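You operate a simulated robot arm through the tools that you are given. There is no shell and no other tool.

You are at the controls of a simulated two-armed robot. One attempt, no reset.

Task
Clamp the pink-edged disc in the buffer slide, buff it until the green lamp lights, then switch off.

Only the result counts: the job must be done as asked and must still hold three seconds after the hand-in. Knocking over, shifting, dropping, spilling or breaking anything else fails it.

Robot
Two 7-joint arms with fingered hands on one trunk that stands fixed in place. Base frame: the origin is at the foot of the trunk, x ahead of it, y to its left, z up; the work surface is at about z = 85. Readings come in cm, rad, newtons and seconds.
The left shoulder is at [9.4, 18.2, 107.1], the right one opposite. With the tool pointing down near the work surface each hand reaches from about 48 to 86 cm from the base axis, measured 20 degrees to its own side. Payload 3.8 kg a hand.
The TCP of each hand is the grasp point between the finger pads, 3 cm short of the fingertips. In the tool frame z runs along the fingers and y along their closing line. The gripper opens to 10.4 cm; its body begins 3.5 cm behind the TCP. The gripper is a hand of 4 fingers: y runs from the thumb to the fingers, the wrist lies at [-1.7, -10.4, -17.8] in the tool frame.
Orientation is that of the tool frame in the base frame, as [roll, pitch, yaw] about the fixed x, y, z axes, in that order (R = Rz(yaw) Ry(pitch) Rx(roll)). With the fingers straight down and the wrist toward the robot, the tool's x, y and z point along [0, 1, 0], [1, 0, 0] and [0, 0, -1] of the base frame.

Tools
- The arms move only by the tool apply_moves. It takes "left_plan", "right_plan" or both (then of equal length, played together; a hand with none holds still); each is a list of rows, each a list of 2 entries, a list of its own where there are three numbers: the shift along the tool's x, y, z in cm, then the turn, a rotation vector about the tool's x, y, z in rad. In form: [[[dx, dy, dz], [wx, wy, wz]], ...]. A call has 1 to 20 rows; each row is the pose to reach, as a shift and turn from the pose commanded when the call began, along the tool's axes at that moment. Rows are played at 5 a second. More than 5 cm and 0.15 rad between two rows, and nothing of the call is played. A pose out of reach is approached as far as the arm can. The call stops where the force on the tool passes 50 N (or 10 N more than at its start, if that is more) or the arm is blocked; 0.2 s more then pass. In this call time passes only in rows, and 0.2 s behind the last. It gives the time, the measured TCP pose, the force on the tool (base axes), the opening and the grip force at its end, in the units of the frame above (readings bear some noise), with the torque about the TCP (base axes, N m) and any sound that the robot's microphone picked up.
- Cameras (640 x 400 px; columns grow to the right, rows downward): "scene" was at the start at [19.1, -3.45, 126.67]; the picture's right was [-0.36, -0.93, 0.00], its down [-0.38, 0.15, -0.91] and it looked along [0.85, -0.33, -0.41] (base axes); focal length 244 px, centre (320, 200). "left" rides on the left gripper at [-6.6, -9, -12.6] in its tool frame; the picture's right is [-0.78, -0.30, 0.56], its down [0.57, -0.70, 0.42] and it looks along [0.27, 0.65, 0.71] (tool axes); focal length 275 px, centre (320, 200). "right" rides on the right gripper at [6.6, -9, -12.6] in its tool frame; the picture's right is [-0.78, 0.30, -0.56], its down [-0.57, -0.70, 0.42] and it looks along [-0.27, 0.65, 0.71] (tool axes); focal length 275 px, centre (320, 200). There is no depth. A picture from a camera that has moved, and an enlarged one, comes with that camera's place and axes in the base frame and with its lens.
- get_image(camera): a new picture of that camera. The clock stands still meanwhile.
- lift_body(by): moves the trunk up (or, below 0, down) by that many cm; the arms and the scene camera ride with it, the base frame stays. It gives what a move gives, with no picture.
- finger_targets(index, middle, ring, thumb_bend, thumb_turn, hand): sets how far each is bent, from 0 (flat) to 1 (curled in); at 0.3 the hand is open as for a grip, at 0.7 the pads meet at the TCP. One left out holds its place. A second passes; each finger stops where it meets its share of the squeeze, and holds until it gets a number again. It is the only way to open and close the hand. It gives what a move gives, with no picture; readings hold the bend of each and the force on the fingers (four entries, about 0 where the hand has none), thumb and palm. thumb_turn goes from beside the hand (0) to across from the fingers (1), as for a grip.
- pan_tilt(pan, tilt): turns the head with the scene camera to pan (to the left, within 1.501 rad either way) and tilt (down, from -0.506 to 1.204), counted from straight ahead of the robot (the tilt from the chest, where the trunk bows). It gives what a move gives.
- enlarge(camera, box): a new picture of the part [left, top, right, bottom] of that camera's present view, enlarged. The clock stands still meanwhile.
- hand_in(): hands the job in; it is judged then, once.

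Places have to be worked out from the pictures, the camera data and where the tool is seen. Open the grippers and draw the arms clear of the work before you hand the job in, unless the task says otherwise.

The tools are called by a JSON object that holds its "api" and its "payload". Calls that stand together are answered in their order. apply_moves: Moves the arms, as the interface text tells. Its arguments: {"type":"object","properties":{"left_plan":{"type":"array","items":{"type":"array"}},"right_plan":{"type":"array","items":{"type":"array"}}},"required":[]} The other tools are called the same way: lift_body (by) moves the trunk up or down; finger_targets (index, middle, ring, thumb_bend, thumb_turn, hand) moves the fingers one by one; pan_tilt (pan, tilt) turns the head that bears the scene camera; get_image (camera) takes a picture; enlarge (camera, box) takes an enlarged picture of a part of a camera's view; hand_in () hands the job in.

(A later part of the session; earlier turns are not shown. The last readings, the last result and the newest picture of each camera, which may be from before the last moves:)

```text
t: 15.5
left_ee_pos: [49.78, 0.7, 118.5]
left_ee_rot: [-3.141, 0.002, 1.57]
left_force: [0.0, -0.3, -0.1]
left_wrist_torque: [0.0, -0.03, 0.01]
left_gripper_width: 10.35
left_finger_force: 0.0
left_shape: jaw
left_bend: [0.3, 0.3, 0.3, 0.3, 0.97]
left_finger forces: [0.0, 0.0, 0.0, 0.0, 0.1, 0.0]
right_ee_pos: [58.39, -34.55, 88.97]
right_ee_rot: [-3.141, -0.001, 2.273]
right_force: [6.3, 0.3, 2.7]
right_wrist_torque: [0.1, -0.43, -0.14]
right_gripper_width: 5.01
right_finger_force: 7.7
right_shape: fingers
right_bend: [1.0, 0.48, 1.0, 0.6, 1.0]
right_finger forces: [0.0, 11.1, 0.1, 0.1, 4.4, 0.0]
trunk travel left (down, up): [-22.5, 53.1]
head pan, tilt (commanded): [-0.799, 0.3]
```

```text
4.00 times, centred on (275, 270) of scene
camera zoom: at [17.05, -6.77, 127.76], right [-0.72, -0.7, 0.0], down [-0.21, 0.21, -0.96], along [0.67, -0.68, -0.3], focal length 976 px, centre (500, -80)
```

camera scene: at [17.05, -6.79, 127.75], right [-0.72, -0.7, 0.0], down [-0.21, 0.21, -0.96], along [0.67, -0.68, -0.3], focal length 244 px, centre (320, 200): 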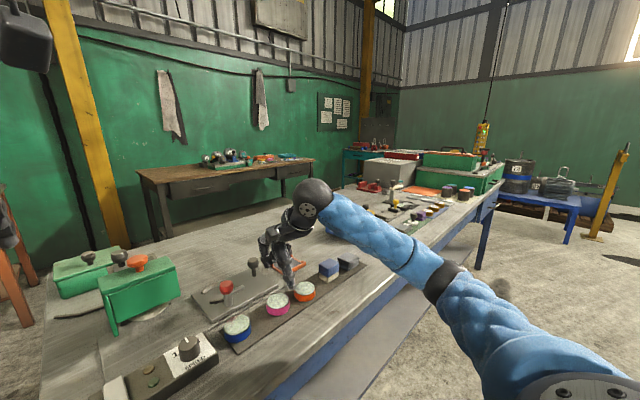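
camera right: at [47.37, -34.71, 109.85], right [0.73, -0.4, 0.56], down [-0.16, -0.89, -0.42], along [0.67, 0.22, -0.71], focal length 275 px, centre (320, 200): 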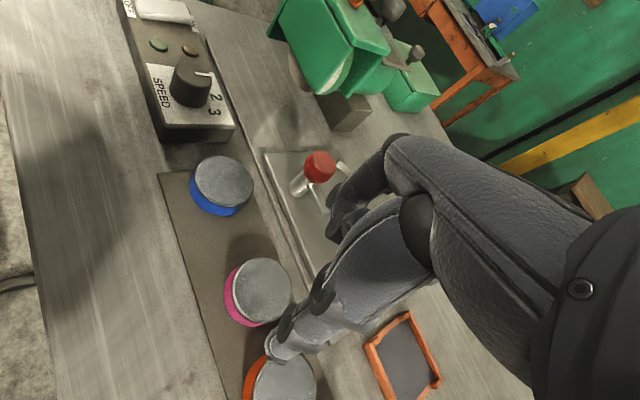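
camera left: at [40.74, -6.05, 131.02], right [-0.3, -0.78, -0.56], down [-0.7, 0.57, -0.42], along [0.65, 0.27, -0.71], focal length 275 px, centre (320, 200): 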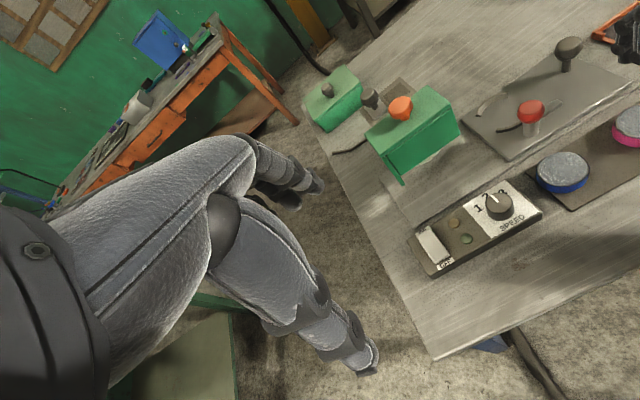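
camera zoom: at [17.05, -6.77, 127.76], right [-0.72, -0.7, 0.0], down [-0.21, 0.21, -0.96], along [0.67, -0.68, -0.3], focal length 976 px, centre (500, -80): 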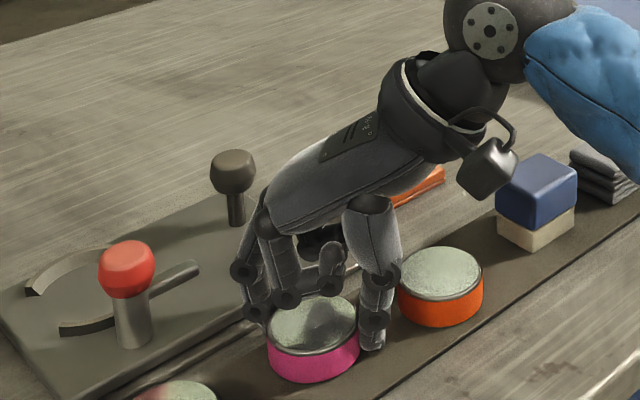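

The pinch holds: middle 11 N, thumb 4 N, with the disc pushed slightly forward. I lift gently a little and check the readings and pictures before going on.

{"api": "apply_moves", "payload": {"right_plan": [[[0, 0, -0.4], [0, 0, 0]], [[0, 0, -0.9], [0, 0, 0]], [[0, 0, -1.5], [0, 0, 0]]]}}

{"api": "enlarge", "payload": {"camera": "right", "box": [190, 180, 390, 370]}}

{"api": "enlarge", "payload": {"camera": "scene", "box": [230, 220, 320, 320]}}

```text
t: 16.3
left_ee_pos: [49.78, 0.63, 118.39]
left_ee_rot: [-3.141, 0.0, 1.571]
left_force: [0.5, 0.6, -1.3]
left_wrist_torque: [0.02, 0.02, 0.0]
left_gripper_width: 10.36
left_finger_force: 0.2
left_shape: jaw
left_bend: [0.3, 0.3, 0.3, 0.3, 0.97]
left_finger forces: [0.0, 0.1, 0.0, 0.0, 0.1, 0.0]
right_ee_pos: [58.31, -34.53, 90.21]
right_ee_rot: [-3.14, 0.0, 2.272]
right_force: [0.6, -1.3, -3.7]
right_wrist_torque: [-0.02, 0.03, 0.01]
right_gripper_width: 5.04
right_finger_force: 5.4
right_shape: fingers
right_bend: [1.0, 0.51, 1.0, 0.59, 1.0]
right_finger forces: [0.0, 6.0, 0.0, 0.0, 5.4, 0.1]
trunk travel left (down, up): [-22.5, 53.1]
head pan, tilt (commanded): [-0.799, 0.3]
```

```text
2.11 times, centred on (290, 275) of right
camera zoom: at [47.12, -35.31, 102.89], right [0.73, -0.4, 0.56], down [-0.17, -0.89, -0.42], along [0.66, 0.22, -0.72], focal length 580 px, centre (383, 42)
```

zoom: 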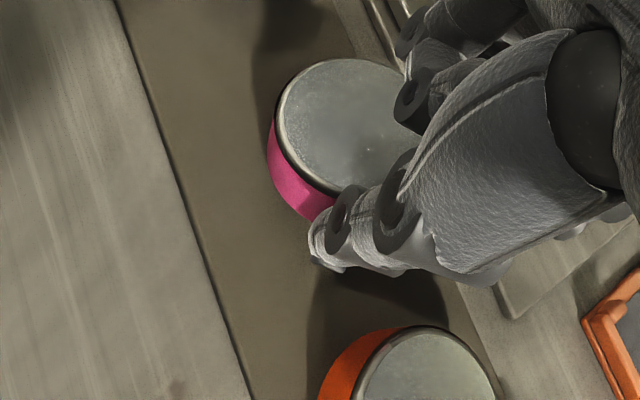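

```text
4.00 times, centred on (275, 270) of scene
camera zoom: at [17.03, -6.8, 127.75], right [-0.72, -0.7, 0.0], down [-0.21, 0.21, -0.96], along [0.67, -0.68, -0.3], focal length 976 px, centre (500, -80)
```

zoom: 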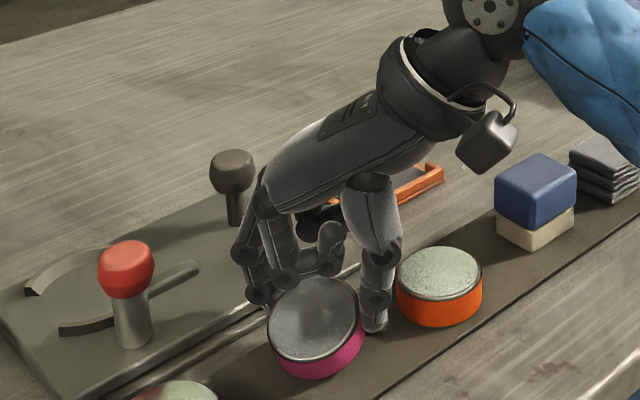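

The disc swings about the two-finger pinch because the pinch line passes off its centre. I'll set it back down about 1.2 cm nearer to me (more room from the slide) and regrip through the centre.

{"api": "apply_moves", "payload": {"right_plan": [[[0.4, -0.45, 0], [0, 0, 0]], [[0.78, -0.91, 0], [0, 0, 0]], [[0.78, -0.91, 0.5], [0, 0, 0]], [[0.78, -0.91, 1.0], [0, 0, 0]], [[0.78, -0.91, 1.4], [0, 0, 0]]]}}

{"api": "enlarge", "payload": {"camera": "scene", "box": [230, 220, 320, 320]}}

```text
t: 17.5
left_ee_pos: [49.6, 0.56, 118.48]
left_ee_rot: [3.142, -0.001, 1.572]
left_force: [0.2, -0.4, 0.1]
left_wrist_torque: [-0.03, -0.03, 0.02]
left_gripper_width: 10.36
left_finger_force: 0.1
left_shape: jaw
left_bend: [0.3, 0.3, 0.3, 0.3, 0.97]
left_finger forces: [0.0, 0.0, 0.0, 0.0, 0.0, 0.1]
right_ee_pos: [56.96, -34.6, 88.92]
right_ee_rot: [3.139, 0.002, 2.273]
right_force: [0.6, -2.0, 3.5]
right_wrist_torque: [0.07, -0.19, -0.04]
right_gripper_width: 5.04
right_finger_force: 8.9
right_shape: fingers
right_bend: [1.0, 0.51, 1.0, 0.59, 1.0]
right_finger forces: [0.0, 10.4, 0.1, 0.0, 7.0, 0.0]
trunk travel left (down, up): [-22.5, 53.1]
head pan, tilt (commanded): [-0.799, 0.3]
```

```text
4.00 times, centred on (275, 270) of scene
camera zoom: at [16.98, -6.8, 127.77], right [-0.72, -0.7, 0.0], down [-0.21, 0.21, -0.96], along [0.67, -0.68, -0.3], focal length 976 px, centre (500, -80)
```

zoom: 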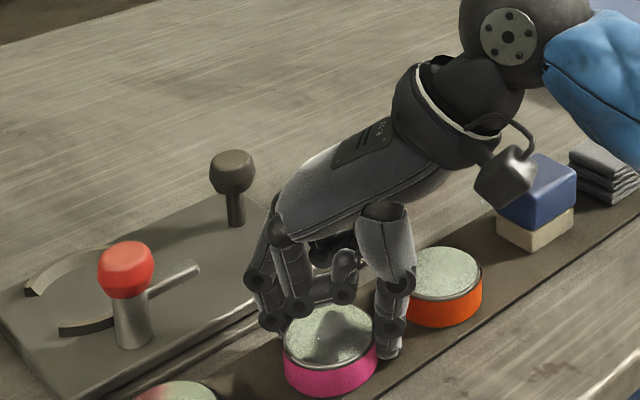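

The disc is flat on the mat again. I open the fingers a little and look from both cameras to centre the pinch line.

{"api": "finger_targets", "payload": {"hand": "right", "middle": 0.42, "thumb_bend": 0.48}}

{"api": "enlarge", "payload": {"camera": "right", "box": [230, 160, 390, 320]}}

{"api": "enlarge", "payload": {"camera": "scene", "box": [250, 240, 310, 320]}}

{"api": "enlarge", "payload": {"camera": "left", "box": [540, 40, 640, 180]}}

```text
t: 18.5
left_ee_pos: [49.74, 0.64, 118.45]
left_ee_rot: [3.141, 0.001, 1.571]
left_force: [-0.8, -0.2, 0.1]
left_wrist_torque: [0.0, -0.03, 0.0]
left_gripper_width: 10.37
left_finger_force: 0.0
left_shape: jaw
left_bend: [0.3, 0.3, 0.3, 0.3, 0.97]
left_finger forces: [0.0, 0.1, 0.0, 0.1, 0.1, 0.0]
right_ee_pos: [57.19, -34.53, 88.94]
right_ee_rot: [-3.14, 0.0, 2.271]
right_force: [0.5, 0.4, 0.1]
right_wrist_torque: [0.02, -0.02, 0.02]
right_gripper_width: 5.51
right_finger_force: 0.1
right_shape: fingers
right_bend: [1.0, 0.42, 1.0, 0.48, 1.0]
right_finger forces: [0.0, 0.1, 0.0, 0.0, 0.1, 0.1]
trunk travel left (down, up): [-22.5, 53.1]
head pan, tilt (commanded): [-0.799, 0.3]
```

```text
2.50 times, centred on (310, 240) of right
camera zoom: at [45.89, -35.3, 101.52], right [0.73, -0.4, 0.56], down [-0.17, -0.89, -0.42], along [0.67, 0.22, -0.71], focal length 688 px, centre (345, 100)
```

zoom: 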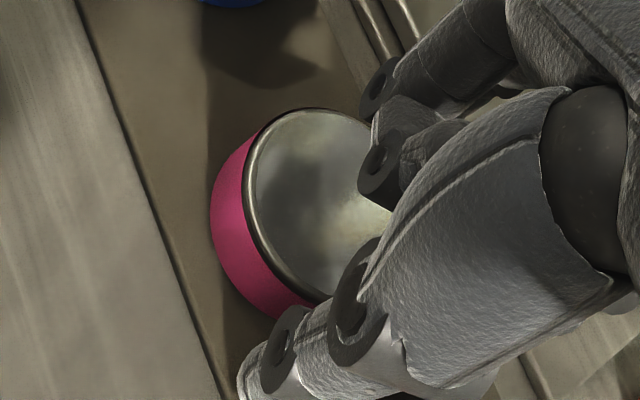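

```text
5.00 times, centred on (280, 280) of scene
camera zoom: at [17.0, -6.78, 127.76], right [-0.72, -0.7, 0.0], down [-0.21, 0.21, -0.96], along [0.67, -0.68, -0.3], focal length 1220 px, centre (520, -200)
```

zoom: 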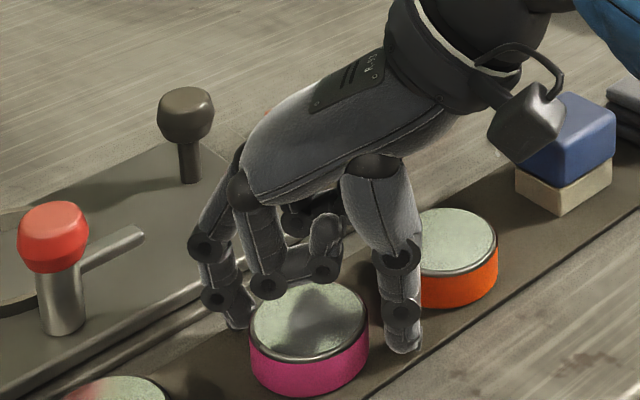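

```text
2.86 times, centred on (590, 110) of left
camera zoom: at [40.68, -6.04, 131.04], right [-0.3, -0.78, -0.56], down [-0.7, 0.57, -0.42], along [0.65, 0.27, -0.71], focal length 786 px, centre (-451, 457)
```

zoom: 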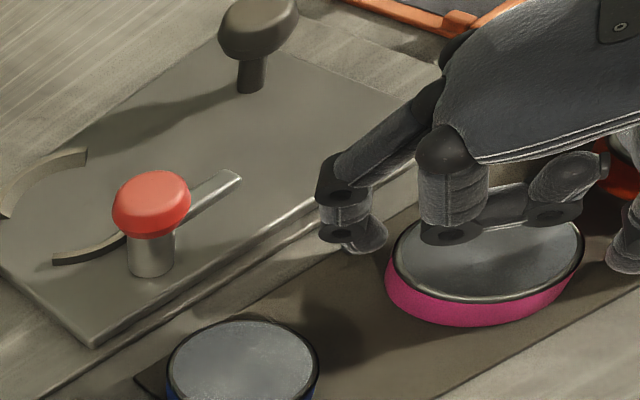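

From the three views the disc centre is ~0.6 cm off the pinch line (tool +x) and ~0.6 cm toward the fingers. I shift the hand accordingly and close again.

{"api": "apply_moves", "payload": {"right_plan": [[[0, 0.5, 0], [0, 0, 0]], [[0.3, 0.5, 0], [0, 0, 0]], [[0.6, 0.5, 0.1], [0, 0, 0]], [[0.6, 0.5, 0.15], [0, 0, 0]]]}}

{"api": "finger_targets", "payload": {"hand": "right", "middle": 0.65, "thumb_bend": 0.65}}

{"api": "enlarge", "payload": {"camera": "right", "box": [230, 160, 390, 320]}}

{"api": "enlarge", "payload": {"camera": "scene", "box": [250, 240, 310, 320]}}

{"api": "enlarge", "payload": {"camera": "left", "box": [540, 40, 640, 180]}}

```text
t: 19.5
left_ee_pos: [49.72, 0.67, 118.47]
left_ee_rot: [-3.141, 0.0, 1.57]
left_force: [-0.8, 0.2, -0.2]
left_wrist_torque: [0.03, 0.03, 0.03]
left_gripper_width: 10.37
left_finger_force: 0.1
left_shape: jaw
left_bend: [0.3, 0.3, 0.3, 0.3, 0.97]
left_finger forces: [0.0, 0.1, 0.0, 0.0, 0.0, 0.0]
right_ee_pos: [57.01, -33.86, 88.84]
right_ee_rot: [3.14, 0.0, 2.27]
right_force: [1.3, -1.6, 3.6]
right_wrist_torque: [0.07, -0.15, -0.06]
right_gripper_width: 5.53
right_finger_force: 1.6
right_shape: fingers
right_bend: [1.0, 0.42, 1.0, 0.48, 1.0]
right_finger forces: [0.0, 3.0, 0.0, 0.0, 0.1, 0.0]
trunk travel left (down, up): [-22.5, 53.1]
head pan, tilt (commanded): [-0.799, 0.3]
```

```text
t: 20.5
left_ee_pos: [49.62, 0.78, 118.49]
left_ee_rot: [3.14, 0.001, 1.57]
left_force: [0.0, 0.3, -0.6]
left_wrist_torque: [-0.04, 0.04, -0.02]
left_gripper_width: 10.37
left_finger_force: 0.1
left_shape: jaw
left_bend: [0.3, 0.3, 0.3, 0.3, 0.97]
left_finger forces: [0.0, 0.0, 0.1, 0.0, 0.1, 0.0]
right_ee_pos: [57.04, -33.8, 89.02]
right_ee_rot: [3.139, 0.002, 2.272]
right_force: [4.8, 0.2, 13.5]
right_wrist_torque: [0.3, -0.73, -0.1]
right_gripper_width: 5.1
right_finger_force: 15.1
right_shape: fingers
right_bend: [1.0, 0.48, 1.0, 0.58, 1.0]
right_finger forces: [0.0, 22.6, 0.0, 0.0, 6.6, 0.0]
trunk travel left (down, up): [-22.5, 53.1]
head pan, tilt (commanded): [-0.799, 0.3]
```

```text
2.50 times, centred on (310, 240) of right
camera zoom: at [45.82, -34.5, 101.51], right [0.72, -0.4, 0.56], down [-0.17, -0.89, -0.43], along [0.67, 0.22, -0.71], focal length 688 px, centre (345, 100)
```

zoom: 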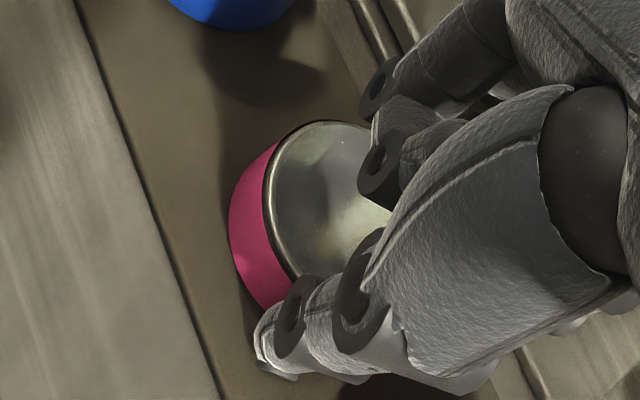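

```text
5.00 times, centred on (280, 280) of scene
camera zoom: at [16.93, -6.72, 127.79], right [-0.72, -0.7, 0.0], down [-0.21, 0.21, -0.96], along [0.67, -0.68, -0.3], focal length 1220 px, centre (520, -200)
```

zoom: 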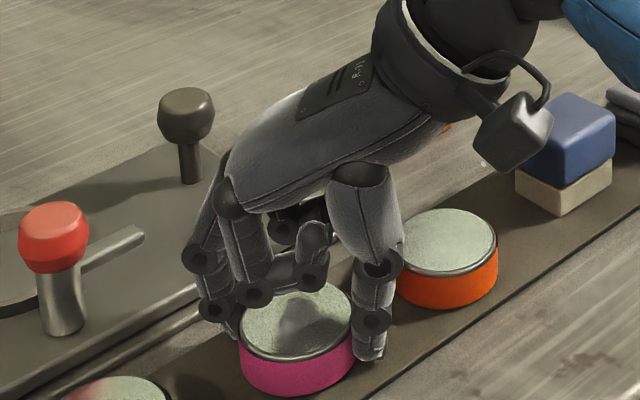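

```text
2.86 times, centred on (590, 110) of left
camera zoom: at [40.6, -5.97, 131.09], right [-0.3, -0.78, -0.56], down [-0.7, 0.57, -0.43], along [0.65, 0.27, -0.71], focal length 786 px, centre (-451, 457)
```

zoom: 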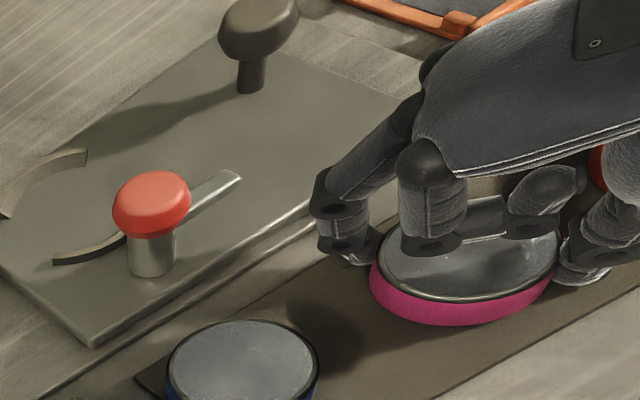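

The vertical force (13.5 N) shows the middle fingertip is pressing on the mat. I relax, raise 0.45 cm and close again.

{"api": "finger_targets", "payload": {"hand": "right", "middle": 0.43, "thumb_bend": 0.5}}

{"api": "apply_moves", "payload": {"right_plan": [[[0, 0, -0.25], [0, 0, 0]], [[0, 0, -0.5], [0, 0, 0]]]}}

{"api": "finger_targets", "payload": {"hand": "right", "middle": 0.65, "thumb_bend": 0.65}}

{"api": "enlarge", "payload": {"camera": "right", "box": [230, 160, 390, 320]}}

{"api": "enlarge", "payload": {"camera": "scene", "box": [250, 240, 310, 320]}}

{"api": "enlarge", "payload": {"camera": "left", "box": [540, 40, 640, 180]}}

```text
t: 21.5
left_ee_pos: [49.63, 0.65, 118.51]
left_ee_rot: [-3.141, 0.0, 1.57]
left_force: [0.2, 0.4, 0.7]
left_wrist_torque: [0.0, 0.03, 0.02]
left_gripper_width: 10.37
left_finger_force: 0.1
left_shape: jaw
left_bend: [0.3, 0.3, 0.3, 0.3, 0.97]
left_finger forces: [0.0, 0.0, 0.1, 0.0, 0.1, 0.1]
right_ee_pos: [57.0, -33.7, 88.75]
right_ee_rot: [-3.141, 0.0, 2.274]
right_force: [0.4, -3.6, 9.1]
right_wrist_torque: [0.01, -0.32, -0.15]
right_gripper_width: 5.41
right_finger_force: 5.3
right_shape: fingers
right_bend: [1.0, 0.44, 1.0, 0.5, 1.0]
right_finger forces: [0.0, 10.1, 0.1, 0.0, 0.0, 0.0]
trunk travel left (down, up): [-22.5, 53.1]
head pan, tilt (commanded): [-0.799, 0.3]
```

```text
t: 22.1
left_ee_pos: [49.65, 0.66, 118.44]
left_ee_rot: [3.142, 0.001, 1.572]
left_force: [0.2, 0.6, -0.3]
left_wrist_torque: [0.03, -0.02, -0.01]
left_gripper_width: 10.38
left_finger_force: 0.0
left_shape: jaw
left_bend: [0.3, 0.3, 0.3, 0.3, 0.97]
left_finger forces: [0.0, 0.0, 0.1, 0.1, 0.1, 0.0]
right_ee_pos: [56.94, -33.69, 89.26]
right_ee_rot: [-3.141, -0.002, 2.275]
right_force: [0.0, -0.4, 0.3]
right_wrist_torque: [0.0, 0.02, 0.0]
right_gripper_width: 5.38
right_finger_force: 0.1
right_shape: fingers
right_bend: [1.0, 0.43, 1.0, 0.5, 1.0]
right_finger forces: [0.0, 0.1, 0.0, 0.0, 0.0, 0.0]
trunk travel left (down, up): [-22.5, 53.1]
head pan, tilt (commanded): [-0.799, 0.3]
```

```text
t: 23.1
left_ee_pos: [49.75, 0.71, 118.39]
left_ee_rot: [3.142, 0.001, 1.571]
left_force: [-0.6, 0.4, 0.6]
left_wrist_torque: [0.04, 0.01, -0.02]
left_gripper_width: 10.37
left_finger_force: 0.0
left_shape: jaw
left_bend: [0.3, 0.3, 0.3, 0.3, 0.97]
left_finger forces: [0.1, 0.0, 0.0, 0.0, 0.0, 0.0]
right_ee_pos: [57.14, -33.68, 89.42]
right_ee_rot: [-3.141, 0.001, 2.273]
right_force: [0.7, 2.5, -0.3]
right_wrist_torque: [0.11, -0.08, 0.07]
right_gripper_width: 5.13
right_finger_force: 8.1
right_shape: fingers
right_bend: [1.0, 0.5, 1.0, 0.57, 1.0]
right_finger forces: [0.1, 9.2, 0.0, 0.0, 7.5, 0.0]
trunk travel left (down, up): [-22.5, 53.1]
head pan, tilt (commanded): [-0.799, 0.3]
```

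```text
2.50 times, centred on (310, 240) of right
camera zoom: at [45.89, -34.5, 101.88], right [0.73, -0.4, 0.56], down [-0.17, -0.89, -0.42], along [0.67, 0.22, -0.71], focal length 688 px, centre (345, 100)
```

zoom: 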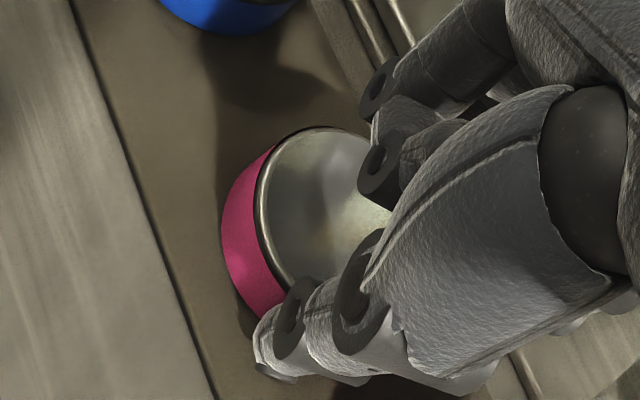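

```text
5.00 times, centred on (280, 280) of scene
camera zoom: at [17.02, -6.76, 127.76], right [-0.72, -0.7, 0.0], down [-0.21, 0.21, -0.96], along [0.67, -0.68, -0.3], focal length 1220 px, centre (520, -200)
```

zoom: 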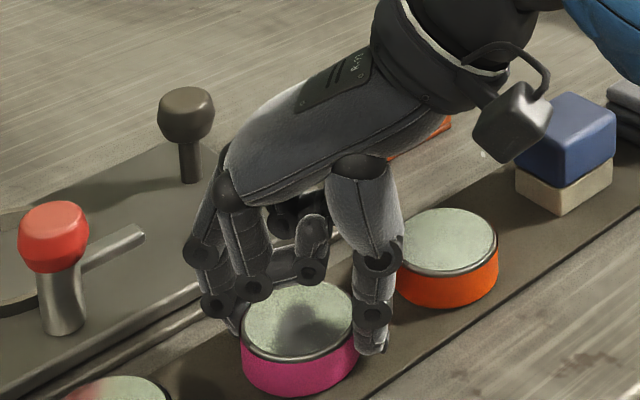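

```text
2.86 times, centred on (590, 110) of left
camera zoom: at [40.7, -6.01, 131.04], right [-0.3, -0.78, -0.56], down [-0.7, 0.57, -0.42], along [0.65, 0.27, -0.71], focal length 786 px, centre (-451, 457)
```

zoom: 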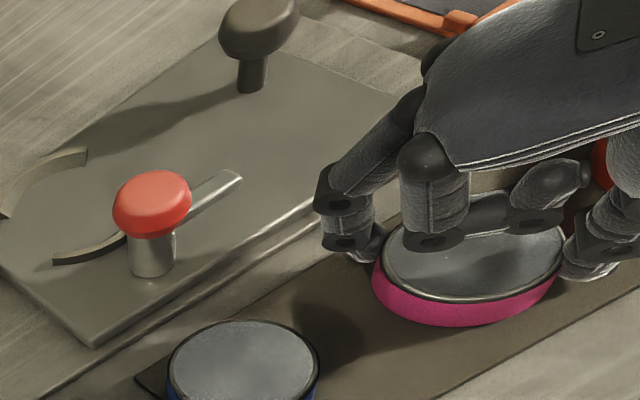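

Grip is now balanced (9.2 / 7.5 N) and the disc centre is on the pinch line, about 0.6 cm toward the fingers from the TCP. I lift slowly and check for swing.

{"api": "apply_moves", "payload": {"right_plan": [[[0, 0, -0.4], [0, 0, 0]], [[0, 0, -0.9], [0, 0, 0]], [[0, 0, -1.5], [0, 0, 0]], [[0, 0, -2.2], [0, 0, 0]]]}}

{"api": "enlarge", "payload": {"camera": "right", "box": [230, 160, 390, 320]}}

{"api": "enlarge", "payload": {"camera": "scene", "box": [250, 240, 310, 320]}}

{"api": "enlarge", "payload": {"camera": "left", "box": [540, 40, 640, 180]}}

```text
t: 24.1
left_ee_pos: [49.66, 0.72, 118.49]
left_ee_rot: [3.141, 0.001, 1.571]
left_force: [1.0, 0.5, -0.9]
left_wrist_torque: [0.02, 0.01, -0.01]
left_gripper_width: 10.36
left_finger_force: 0.1
left_shape: jaw
left_bend: [0.3, 0.3, 0.3, 0.3, 0.97]
left_finger forces: [0.0, 0.0, 0.0, 0.0, 0.0, 0.0]
right_ee_pos: [57.08, -33.81, 91.56]
right_ee_rot: [-3.139, -0.002, 2.272]
right_force: [-0.1, -0.1, -4.2]
right_wrist_torque: [-0.02, 0.03, 0.01]
right_gripper_width: 5.11
right_finger_force: 8.3
right_shape: fingers
right_bend: [1.0, 0.5, 1.0, 0.57, 1.0]
right_finger forces: [0.0, 8.8, 0.1, 0.0, 8.6, 0.0]
trunk travel left (down, up): [-22.5, 53.1]
head pan, tilt (commanded): [-0.799, 0.3]
```

```text
2.50 times, centred on (310, 240) of right
camera zoom: at [45.89, -34.53, 104.07], right [0.73, -0.4, 0.56], down [-0.17, -0.89, -0.42], along [0.67, 0.22, -0.71], focal length 688 px, centre (345, 100)
```

zoom: 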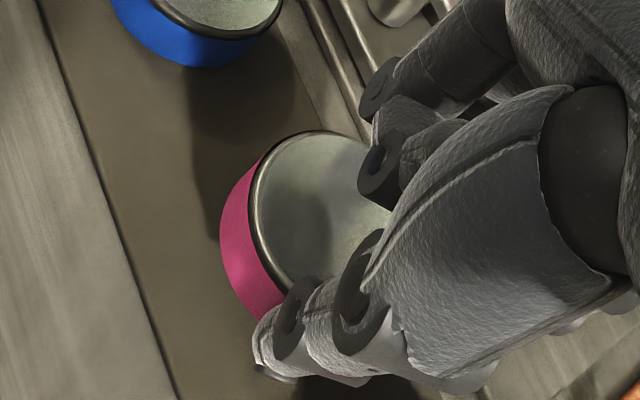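

```text
5.00 times, centred on (280, 280) of scene
camera zoom: at [17.03, -6.8, 127.75], right [-0.72, -0.7, 0.0], down [-0.21, 0.21, -0.96], along [0.67, -0.68, -0.3], focal length 1220 px, centre (520, -200)
```

zoom: 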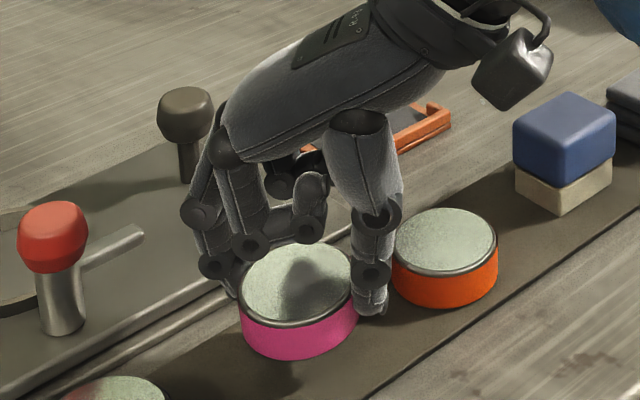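

```text
2.86 times, centred on (590, 110) of left
camera zoom: at [40.71, -6.06, 131.03], right [-0.3, -0.78, -0.56], down [-0.7, 0.57, -0.42], along [0.65, 0.27, -0.71], focal length 786 px, centre (-451, 457)
```

zoom: 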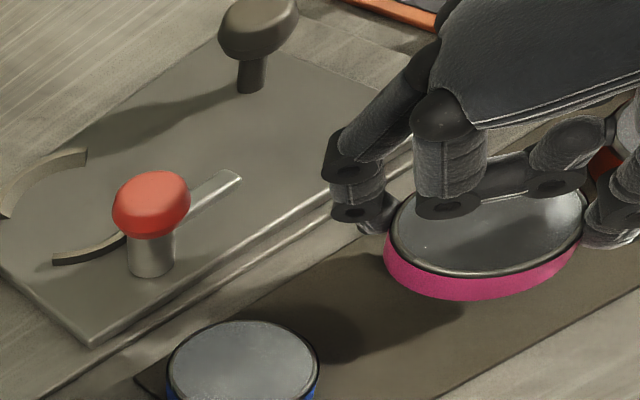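

The disc is held level. I raise it well clear (disc bottom ≈96), then turn the hand to closing-along-y while moving over toward the slide.

{"api": "apply_moves", "payload": {"right_plan": [[[0, 0, -2], [0, 0, 0]], [[0, 0, -4], [0, 0, 0]], [[0, 0, -6.3], [0, 0, 0]], [[0, 0, -8.5], [0, 0, 0]]]}}

{"api": "apply_moves", "payload": {"right_plan": [[[-1.2, 1.6, 0], [0, 0, -0.11]], [[-2.4, 3.2, 0], [0, 0, -0.22]], [[-3.6, 4.8, 0], [0, 0, -0.33]], [[-4.8, 6.4, 0], [0, 0, -0.44]], [[-6.0, 8.0, 0], [0, 0, -0.55]], [[-7.2, 9.6, 0], [0, 0, -0.66]], [[-8.2, 10.8, 0], [0, 0, -0.77]], [[-9.0, 11.9, 0], [0, 0, -0.87]]]}}

{"api": "get_image", "payload": {"camera": "right"}}

{"api": "get_image", "payload": {"camera": "scene"}}

{"api": "get_image", "payload": {"camera": "left"}}

```text
t: 25.1
left_ee_pos: [49.74, 0.64, 118.41]
left_ee_rot: [3.141, 0.002, 1.571]
left_force: [0.3, 0.1, 0.1]
left_wrist_torque: [-0.02, 0.0, -0.03]
left_gripper_width: 10.39
left_finger_force: 0.1
left_shape: jaw
left_bend: [0.3, 0.3, 0.3, 0.3, 0.97]
left_finger forces: [0.1, 0.0, 0.0, 0.0, 0.0, 0.0]
right_ee_pos: [57.01, -33.8, 99.88]
right_ee_rot: [-3.14, -0.002, 2.273]
right_force: [0.0, 0.5, -4.2]
right_wrist_torque: [-0.03, 0.01, -0.01]
right_gripper_width: 5.15
right_finger_force: 8.9
right_shape: fingers
right_bend: [1.0, 0.5, 1.0, 0.57, 1.0]
right_finger forces: [0.1, 8.6, 0.0, 0.0, 8.7, 0.0]
trunk travel left (down, up): [-22.5, 53.1]
head pan, tilt (commanded): [-0.799, 0.3]
```

```text
t: 26.9
left_ee_pos: [49.71, 0.6, 118.44]
left_ee_rot: [-3.141, 0.001, 1.572]
left_force: [-0.7, 0.0, 0.1]
left_wrist_torque: [0.02, -0.01, -0.03]
left_gripper_width: 10.36
left_finger_force: 0.0
left_shape: jaw
left_bend: [0.3, 0.3, 0.3, 0.3, 0.97]
left_finger forces: [0.1, 0.0, 0.1, 0.0, 0.0, 0.0]
right_ee_pos: [66.56, -32.74, 98.66]
right_ee_rot: [3.14, 0.0, 3.102]
right_force: [0.0, -0.4, -4.1]
right_wrist_torque: [-0.02, 0.02, -0.01]
right_gripper_width: 5.15
right_finger_force: 8.8
right_shape: fingers
right_bend: [1.0, 0.51, 1.0, 0.57, 1.0]
right_finger forces: [0.0, 8.7, 0.0, 0.0, 8.7, 0.1]
right hand out of reach, approached as far as the arm can: row 6, 7, 8
trunk travel left (down, up): [-22.5, 53.1]
head pan, tilt (commanded): [-0.799, 0.3]
```

```text
taken
camera right: at [59.47, -41.26, 111.3], right [0.79, 0.26, 0.56], down [0.54, -0.72, -0.43], along [0.29, 0.64, -0.71], focal length 275 px, centre (320, 200)
```

right: 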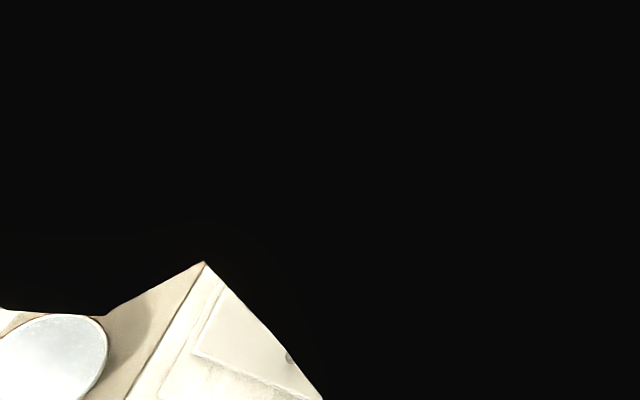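

```text
taken
camera scene: at [17.04, -6.86, 127.75], right [-0.72, -0.7, 0.0], down [-0.21, 0.21, -0.95], along [0.67, -0.68, -0.3], focal length 244 px, centre (320, 200)
```

scene: 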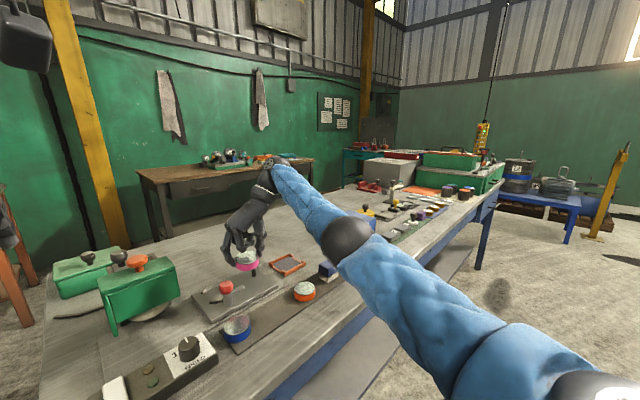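

```text
taken
camera left: at [40.72, -6.12, 131.02], right [-0.3, -0.78, -0.56], down [-0.7, 0.57, -0.42], along [0.65, 0.27, -0.71], focal length 275 px, centre (320, 200)
```

left: 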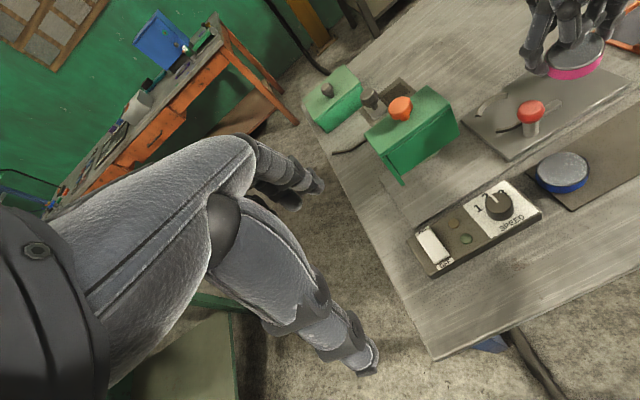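

The arm is at its reach limit here (wrist ≈64 cm from the shoulder). Lowering the trunk also moves the shoulders forward (the head camera came ~8 cm forward before), so I first pull the hand back and up, then will lower the trunk a bit.

{"api": "apply_moves", "payload": {"right_plan": [[[2, 0, -1], [0, 0, 0]], [[4, 0, -3], [0, 0, 0]], [[6, 0, -5], [0, 0, 0]], [[7, 0, -6], [0, 0, 0]]]}}

{"api": "enlarge", "payload": {"camera": "scene", "box": [180, 180, 330, 320]}}

```text
t: 27.9
left_ee_pos: [49.78, 0.62, 118.4]
left_ee_rot: [3.141, 0.001, 1.571]
left_force: [0.3, -0.1, -0.3]
left_wrist_torque: [0.02, 0.02, -0.02]
left_gripper_width: 10.37
left_finger_force: 0.0
left_shape: jaw
left_bend: [0.3, 0.3, 0.3, 0.3, 0.97]
left_finger forces: [0.1, 0.1, 0.1, 0.0, 0.1, 0.0]
right_ee_pos: [59.45, -32.51, 104.7]
right_ee_rot: [-3.141, -0.001, 3.139]
right_force: [0.5, 0.1, -4.0]
right_wrist_torque: [-0.05, 0.0, -0.01]
right_gripper_width: 5.15
right_finger_force: 8.5
right_shape: fingers
right_bend: [1.0, 0.51, 1.0, 0.57, 1.0]
right_finger forces: [0.0, 8.6, 0.1, 0.1, 8.5, 0.0]
trunk travel left (down, up): [-22.5, 53.1]
head pan, tilt (commanded): [-0.799, 0.3]
```

```text
2.86 times, centred on (255, 250) of scene
camera zoom: at [17.02, -6.79, 127.75], right [-0.72, -0.7, 0.0], down [-0.21, 0.21, -0.96], along [0.67, -0.68, -0.3], focal length 697 px, centre (506, 57)
```

zoom: 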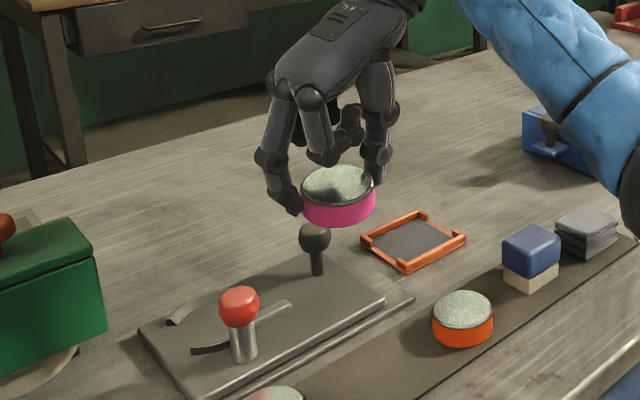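

The disc is still level. I lower the trunk by 8 cm (disc bottom ends ≈92.7 over the empty mat, left hand at ≈110).

{"api": "lift_body", "payload": {"by": -8}}

{"api": "pan_tilt", "payload": {"pan": -0.6, "tilt": 0.4}}

{"api": "get_image", "payload": {"camera": "scene"}}

{"api": "get_image", "payload": {"camera": "right"}}

{"api": "get_image", "payload": {"camera": "left"}}

```text
t: 29.1
left_ee_pos: [49.69, 0.64, 110.38]
left_ee_rot: [3.14, 0.0, 1.572]
left_force: [0.1, 0.0, 0.0]
left_wrist_torque: [0.01, 0.02, -0.01]
left_gripper_width: 10.37
left_finger_force: 0.0
left_shape: jaw
left_bend: [0.3, 0.3, 0.3, 0.3, 0.97]
left_finger forces: [0.1, 0.0, 0.1, 0.0, 0.0, 0.0]
right_ee_pos: [59.41, -32.46, 96.89]
right_ee_rot: [-3.14, 0.003, -3.138]
right_force: [0.6, 1.4, -3.7]
right_wrist_torque: [-0.01, -0.03, 0.0]
right_gripper_width: 5.19
right_finger_force: 8.9
right_shape: fingers
right_bend: [1.0, 0.51, 1.0, 0.57, 1.0]
right_finger forces: [0.0, 8.6, 0.0, 0.1, 8.5, 0.1]
trunk travel left (down, up): [-14.5, 61.1]
head pan, tilt (commanded): [-0.799, 0.3]
```

```text
t: 29.8
left_ee_pos: [49.62, 0.63, 110.43]
left_ee_rot: [3.141, 0.001, 1.569]
left_force: [-0.1, -0.1, 0.2]
left_wrist_torque: [0.01, 0.02, 0.01]
left_gripper_width: 10.36
left_finger_force: 0.1
left_shape: jaw
left_bend: [0.3, 0.3, 0.3, 0.3, 0.97]
left_finger forces: [0.0, 0.0, 0.0, 0.0, 0.0, 0.0]
right_ee_pos: [59.49, -32.54, 96.64]
right_ee_rot: [-3.142, -0.002, -3.141]
right_force: [-0.4, 0.1, -4.0]
right_wrist_torque: [-0.03, 0.03, 0.0]
right_gripper_width: 5.16
right_finger_force: 8.6
right_shape: fingers
right_bend: [1.0, 0.51, 1.0, 0.57, 1.0]
right_finger forces: [0.0, 8.6, 0.0, 0.0, 8.5, 0.0]
trunk travel left (down, up): [-14.5, 61.1]
head pan, tilt (commanded): [-0.6, 0.4]
```

```text
taken
camera scene: at [22.43, -5.35, 118.49], right [-0.57, -0.82, 0.0], down [-0.32, 0.22, -0.92], along [0.76, -0.52, -0.39], focal length 244 px, centre (320, 200)
```

scene: 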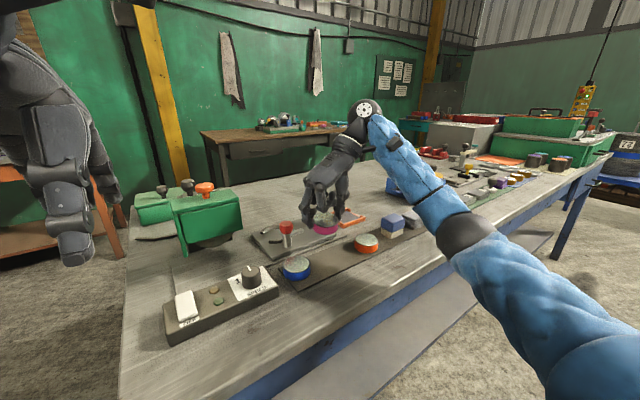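

```text
taken
camera right: at [52.83, -41.5, 109.24], right [0.78, 0.3, 0.56], down [0.57, -0.7, -0.43], along [0.26, 0.65, -0.71], focal length 275 px, centre (320, 200)
```

right: 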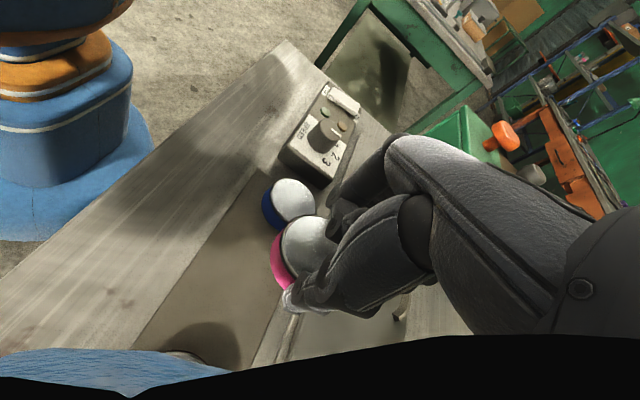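

```text
taken
camera left: at [40.72, -6.05, 123.03], right [-0.3, -0.78, -0.56], down [-0.7, 0.57, -0.42], along [0.65, 0.27, -0.71], focal length 275 px, centre (320, 200)
```

left: 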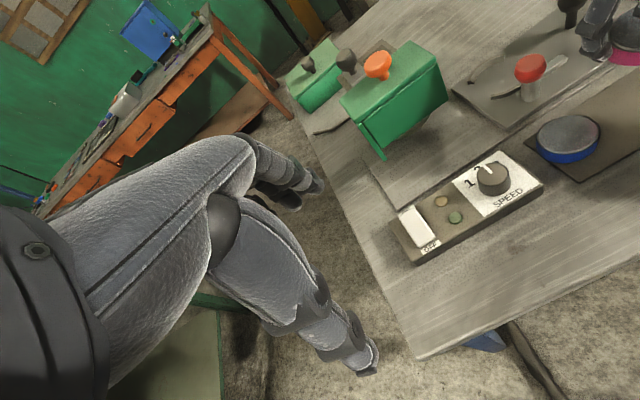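

Trunk lowered; shoulders have moved forward a few cm. I bring the left hand a bit to the right and turn it so its camera looks straight at the slide seat, for accurate seat coordinates.

{"api": "apply_moves", "payload": {"left_plan": [[[-2, 0, 0], [0, 0, 0.1]], [[-4, 0, 0], [0, 0, 0.2]], [[-6, 0, 0], [0, 0, 0.3]], [[-8, 0, 0], [0, 0, 0.4]], [[-10, 0, 0], [0, 0, 0.5]]]}}

{"api": "get_image", "payload": {"camera": "left"}}

{"api": "enlarge", "payload": {"camera": "scene", "box": [230, 200, 370, 290]}}

```text
t: 31.0
left_ee_pos: [49.81, -9.41, 110.45]
left_ee_rot: [-3.14, 0.0, 1.07]
left_force: [0.5, -0.8, 0.1]
left_wrist_torque: [-0.02, 0.01, -0.02]
left_gripper_width: 10.4
left_finger_force: 0.0
left_shape: jaw
left_bend: [0.3, 0.3, 0.3, 0.3, 0.97]
left_finger forces: [0.1, 0.0, 0.0, 0.0, 0.0, 0.1]
right_ee_pos: [59.41, -32.51, 96.59]
right_ee_rot: [-3.141, -0.002, -3.141]
right_force: [-0.4, -0.2, -3.5]
right_wrist_torque: [-0.04, 0.0, -0.02]
right_gripper_width: 5.18
right_finger_force: 8.2
right_shape: fingers
right_bend: [1.0, 0.51, 1.0, 0.57, 1.0]
right_finger forces: [0.0, 8.6, 0.1, 0.1, 8.5, 0.0]
trunk travel left (down, up): [-14.5, 61.1]
head pan, tilt (commanded): [-0.6, 0.4]
```

```text
taken
camera left: at [38.74, -11.0, 123.04], right [-0.63, -0.54, -0.56], down [-0.34, 0.84, -0.42], along [0.7, -0.08, -0.71], focal length 275 px, centre (320, 200)
```

left: 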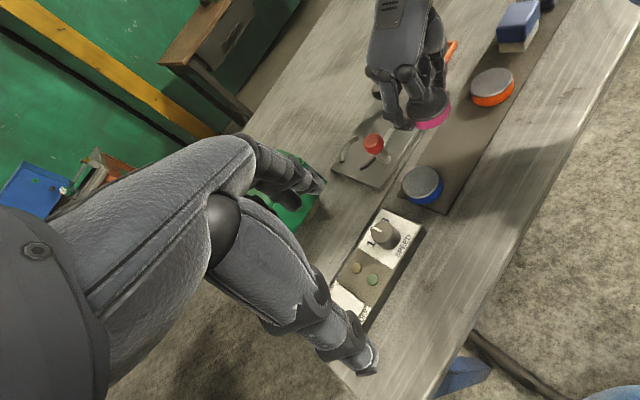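

```text
4.44 times, centred on (300, 245) of scene
camera zoom: at [22.45, -5.36, 118.48], right [-0.56, -0.83, 0.0], down [-0.32, 0.22, -0.92], along [0.76, -0.52, -0.39], focal length 1084 px, centre (409, 0)
```

zoom: 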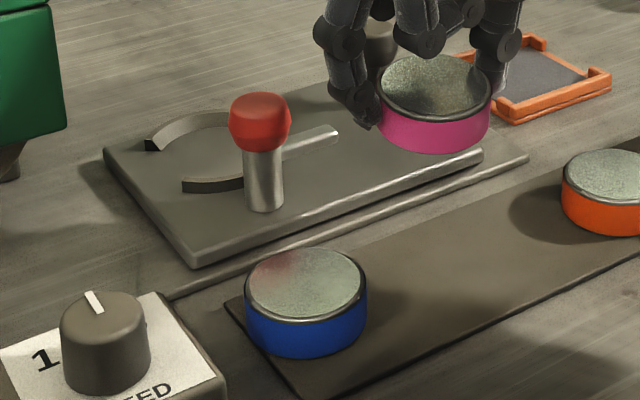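

I zoom the left camera onto the slide seat.

{"api": "enlarge", "payload": {"camera": "left", "box": [320, 110, 420, 200]}}

{"api": "enlarge", "payload": {"camera": "scene", "box": [245, 210, 315, 265]}}

```text
4.44 times, centred on (370, 155) of left
camera zoom: at [38.74, -11.0, 123.04], right [-0.63, -0.54, -0.56], down [-0.34, 0.84, -0.42], along [0.7, -0.08, -0.71], focal length 1224 px, centre (98, 400)
```

zoom: 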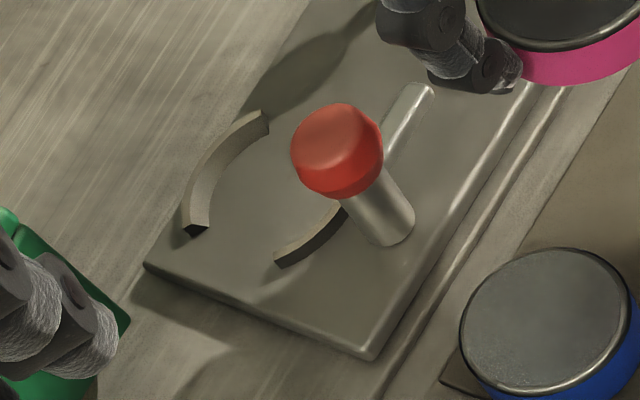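

```text
7.27 times, centred on (280, 238) of scene
camera zoom: at [22.45, -5.36, 118.48], right [-0.56, -0.83, 0.0], down [-0.32, 0.22, -0.92], along [0.76, -0.52, -0.39], focal length 1774 px, centre (611, -73)
```

zoom: 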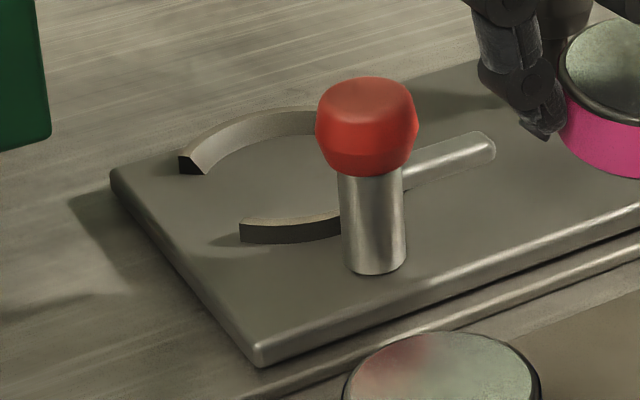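

Seat centre works out at ≈[72.25, -25.95] (inner radius ≈3.4), post at [66.0, -25.9]. I check the held disc's position relative to the TCP with the left camera.

{"api": "enlarge", "payload": {"camera": "left", "box": [370, 60, 470, 150]}}

{"api": "enlarge", "payload": {"camera": "scene", "box": [285, 185, 355, 245]}}

```text
4.44 times, centred on (420, 105) of left
camera zoom: at [38.74, -11.0, 123.04], right [-0.63, -0.54, -0.56], down [-0.34, 0.84, -0.42], along [0.7, -0.08, -0.71], focal length 1224 px, centre (-124, 622)
```

zoom: 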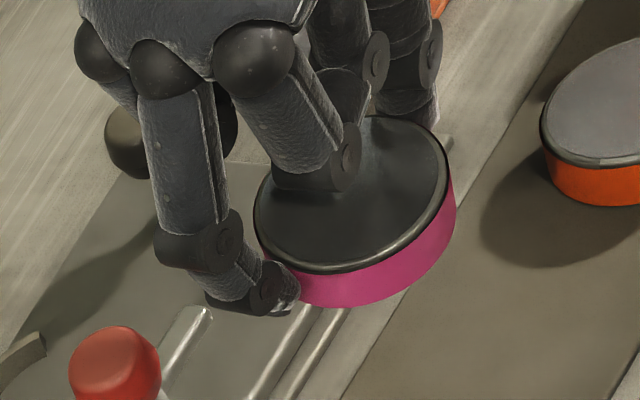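

```text
6.67 times, centred on (320, 215) of scene
camera zoom: at [22.45, -5.36, 118.48], right [-0.56, -0.83, 0.0], down [-0.32, 0.22, -0.92], along [0.76, -0.52, -0.39], focal length 1626 px, centre (320, 100)
```

zoom: 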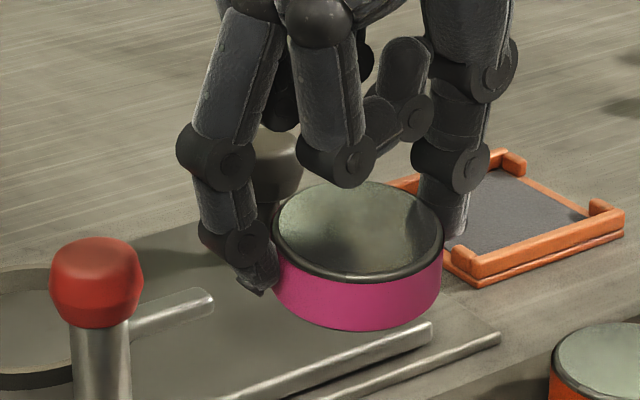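

The held disc centre is [+0.3, +0.3] from the TCP, its bottom 4 cm below. I raise a bit and carry it over the seat, turning the hand back ~0.2 rad to stay within reach.

{"api": "apply_moves", "payload": {"right_plan": [[[0, 0, -1.5], [0, 0, 0]], [[-2.0, 0.8, -2.2], [0, 0, 0.04]], [[-4.5, 1.9, -2.2], [0, 0, 0.08]], [[-7.0, 3.2, -2.2], [0, 0, 0.12]], [[-9.5, 4.6, -2.2], [0, 0, 0.16]], [[-11.5, 5.7, -2.2], [0, 0, 0.2]], [[-12.45, 6.3, -2.0], [0, 0, 0.21]]]}}

{"api": "enlarge", "payload": {"camera": "left", "box": [320, 90, 440, 200]}}

{"api": "enlarge", "payload": {"camera": "scene", "box": [220, 180, 340, 280]}}

{"api": "get_image", "payload": {"camera": "right"}}

```text
t: 32.6
left_ee_pos: [49.8, -9.46, 110.33]
left_ee_rot: [-3.142, 0.001, 1.07]
left_force: [-0.3, 0.4, 0.6]
left_wrist_torque: [0.01, -0.01, 0.02]
left_gripper_width: 10.36
left_finger_force: 0.0
left_shape: jaw
left_bend: [0.3, 0.3, 0.3, 0.3, 0.97]
left_finger forces: [0.1, 0.0, 0.0, 0.0, 0.0, 0.0]
right_ee_pos: [71.93, -26.1, 98.64]
right_ee_rot: [-3.139, 0.001, 2.932]
right_force: [0.1, -0.2, -4.0]
right_wrist_torque: [-0.01, 0.01, -0.02]
right_gripper_width: 5.16
right_finger_force: 8.0
right_shape: fingers
right_bend: [1.0, 0.51, 1.0, 0.57, 1.0]
right_finger forces: [0.1, 8.6, 0.0, 0.0, 8.5, 0.0]
trunk travel left (down, up): [-14.5, 61.1]
head pan, tilt (commanded): [-0.6, 0.4]
```

```text
3.64 times, centred on (380, 145) of left
camera zoom: at [38.73, -10.92, 123.04], right [-0.63, -0.54, -0.56], down [-0.34, 0.84, -0.42], along [0.7, -0.08, -0.71], focal length 1001 px, centre (102, 400)
```

zoom: 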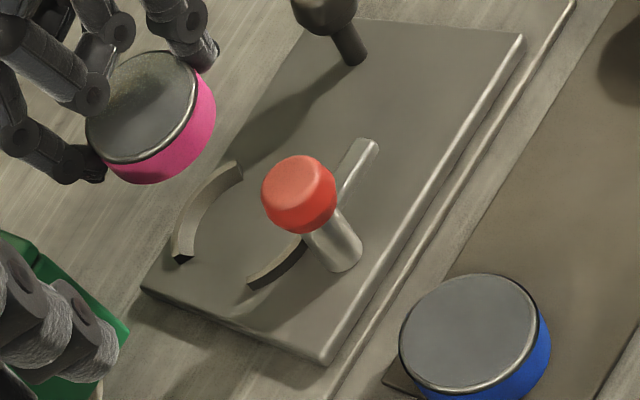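

```text
4.00 times, centred on (280, 230) of scene
camera zoom: at [22.44, -5.3, 118.49], right [-0.56, -0.83, 0.0], down [-0.32, 0.22, -0.92], along [0.76, -0.52, -0.39], focal length 976 px, centre (480, 80)
```

zoom: 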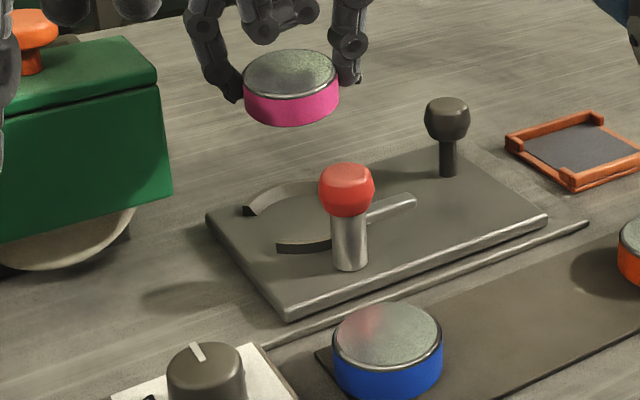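

```text
taken
camera right: at [63.48, -33.51, 111.27], right [0.82, 0.13, 0.56], down [0.41, -0.81, -0.42], along [0.39, 0.58, -0.71], focal length 275 px, centre (320, 200)
```

right: 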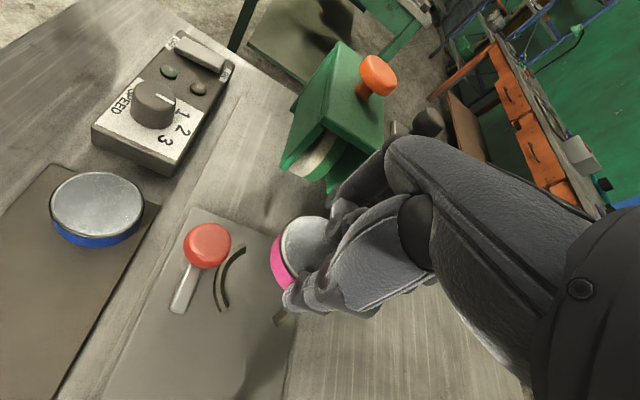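

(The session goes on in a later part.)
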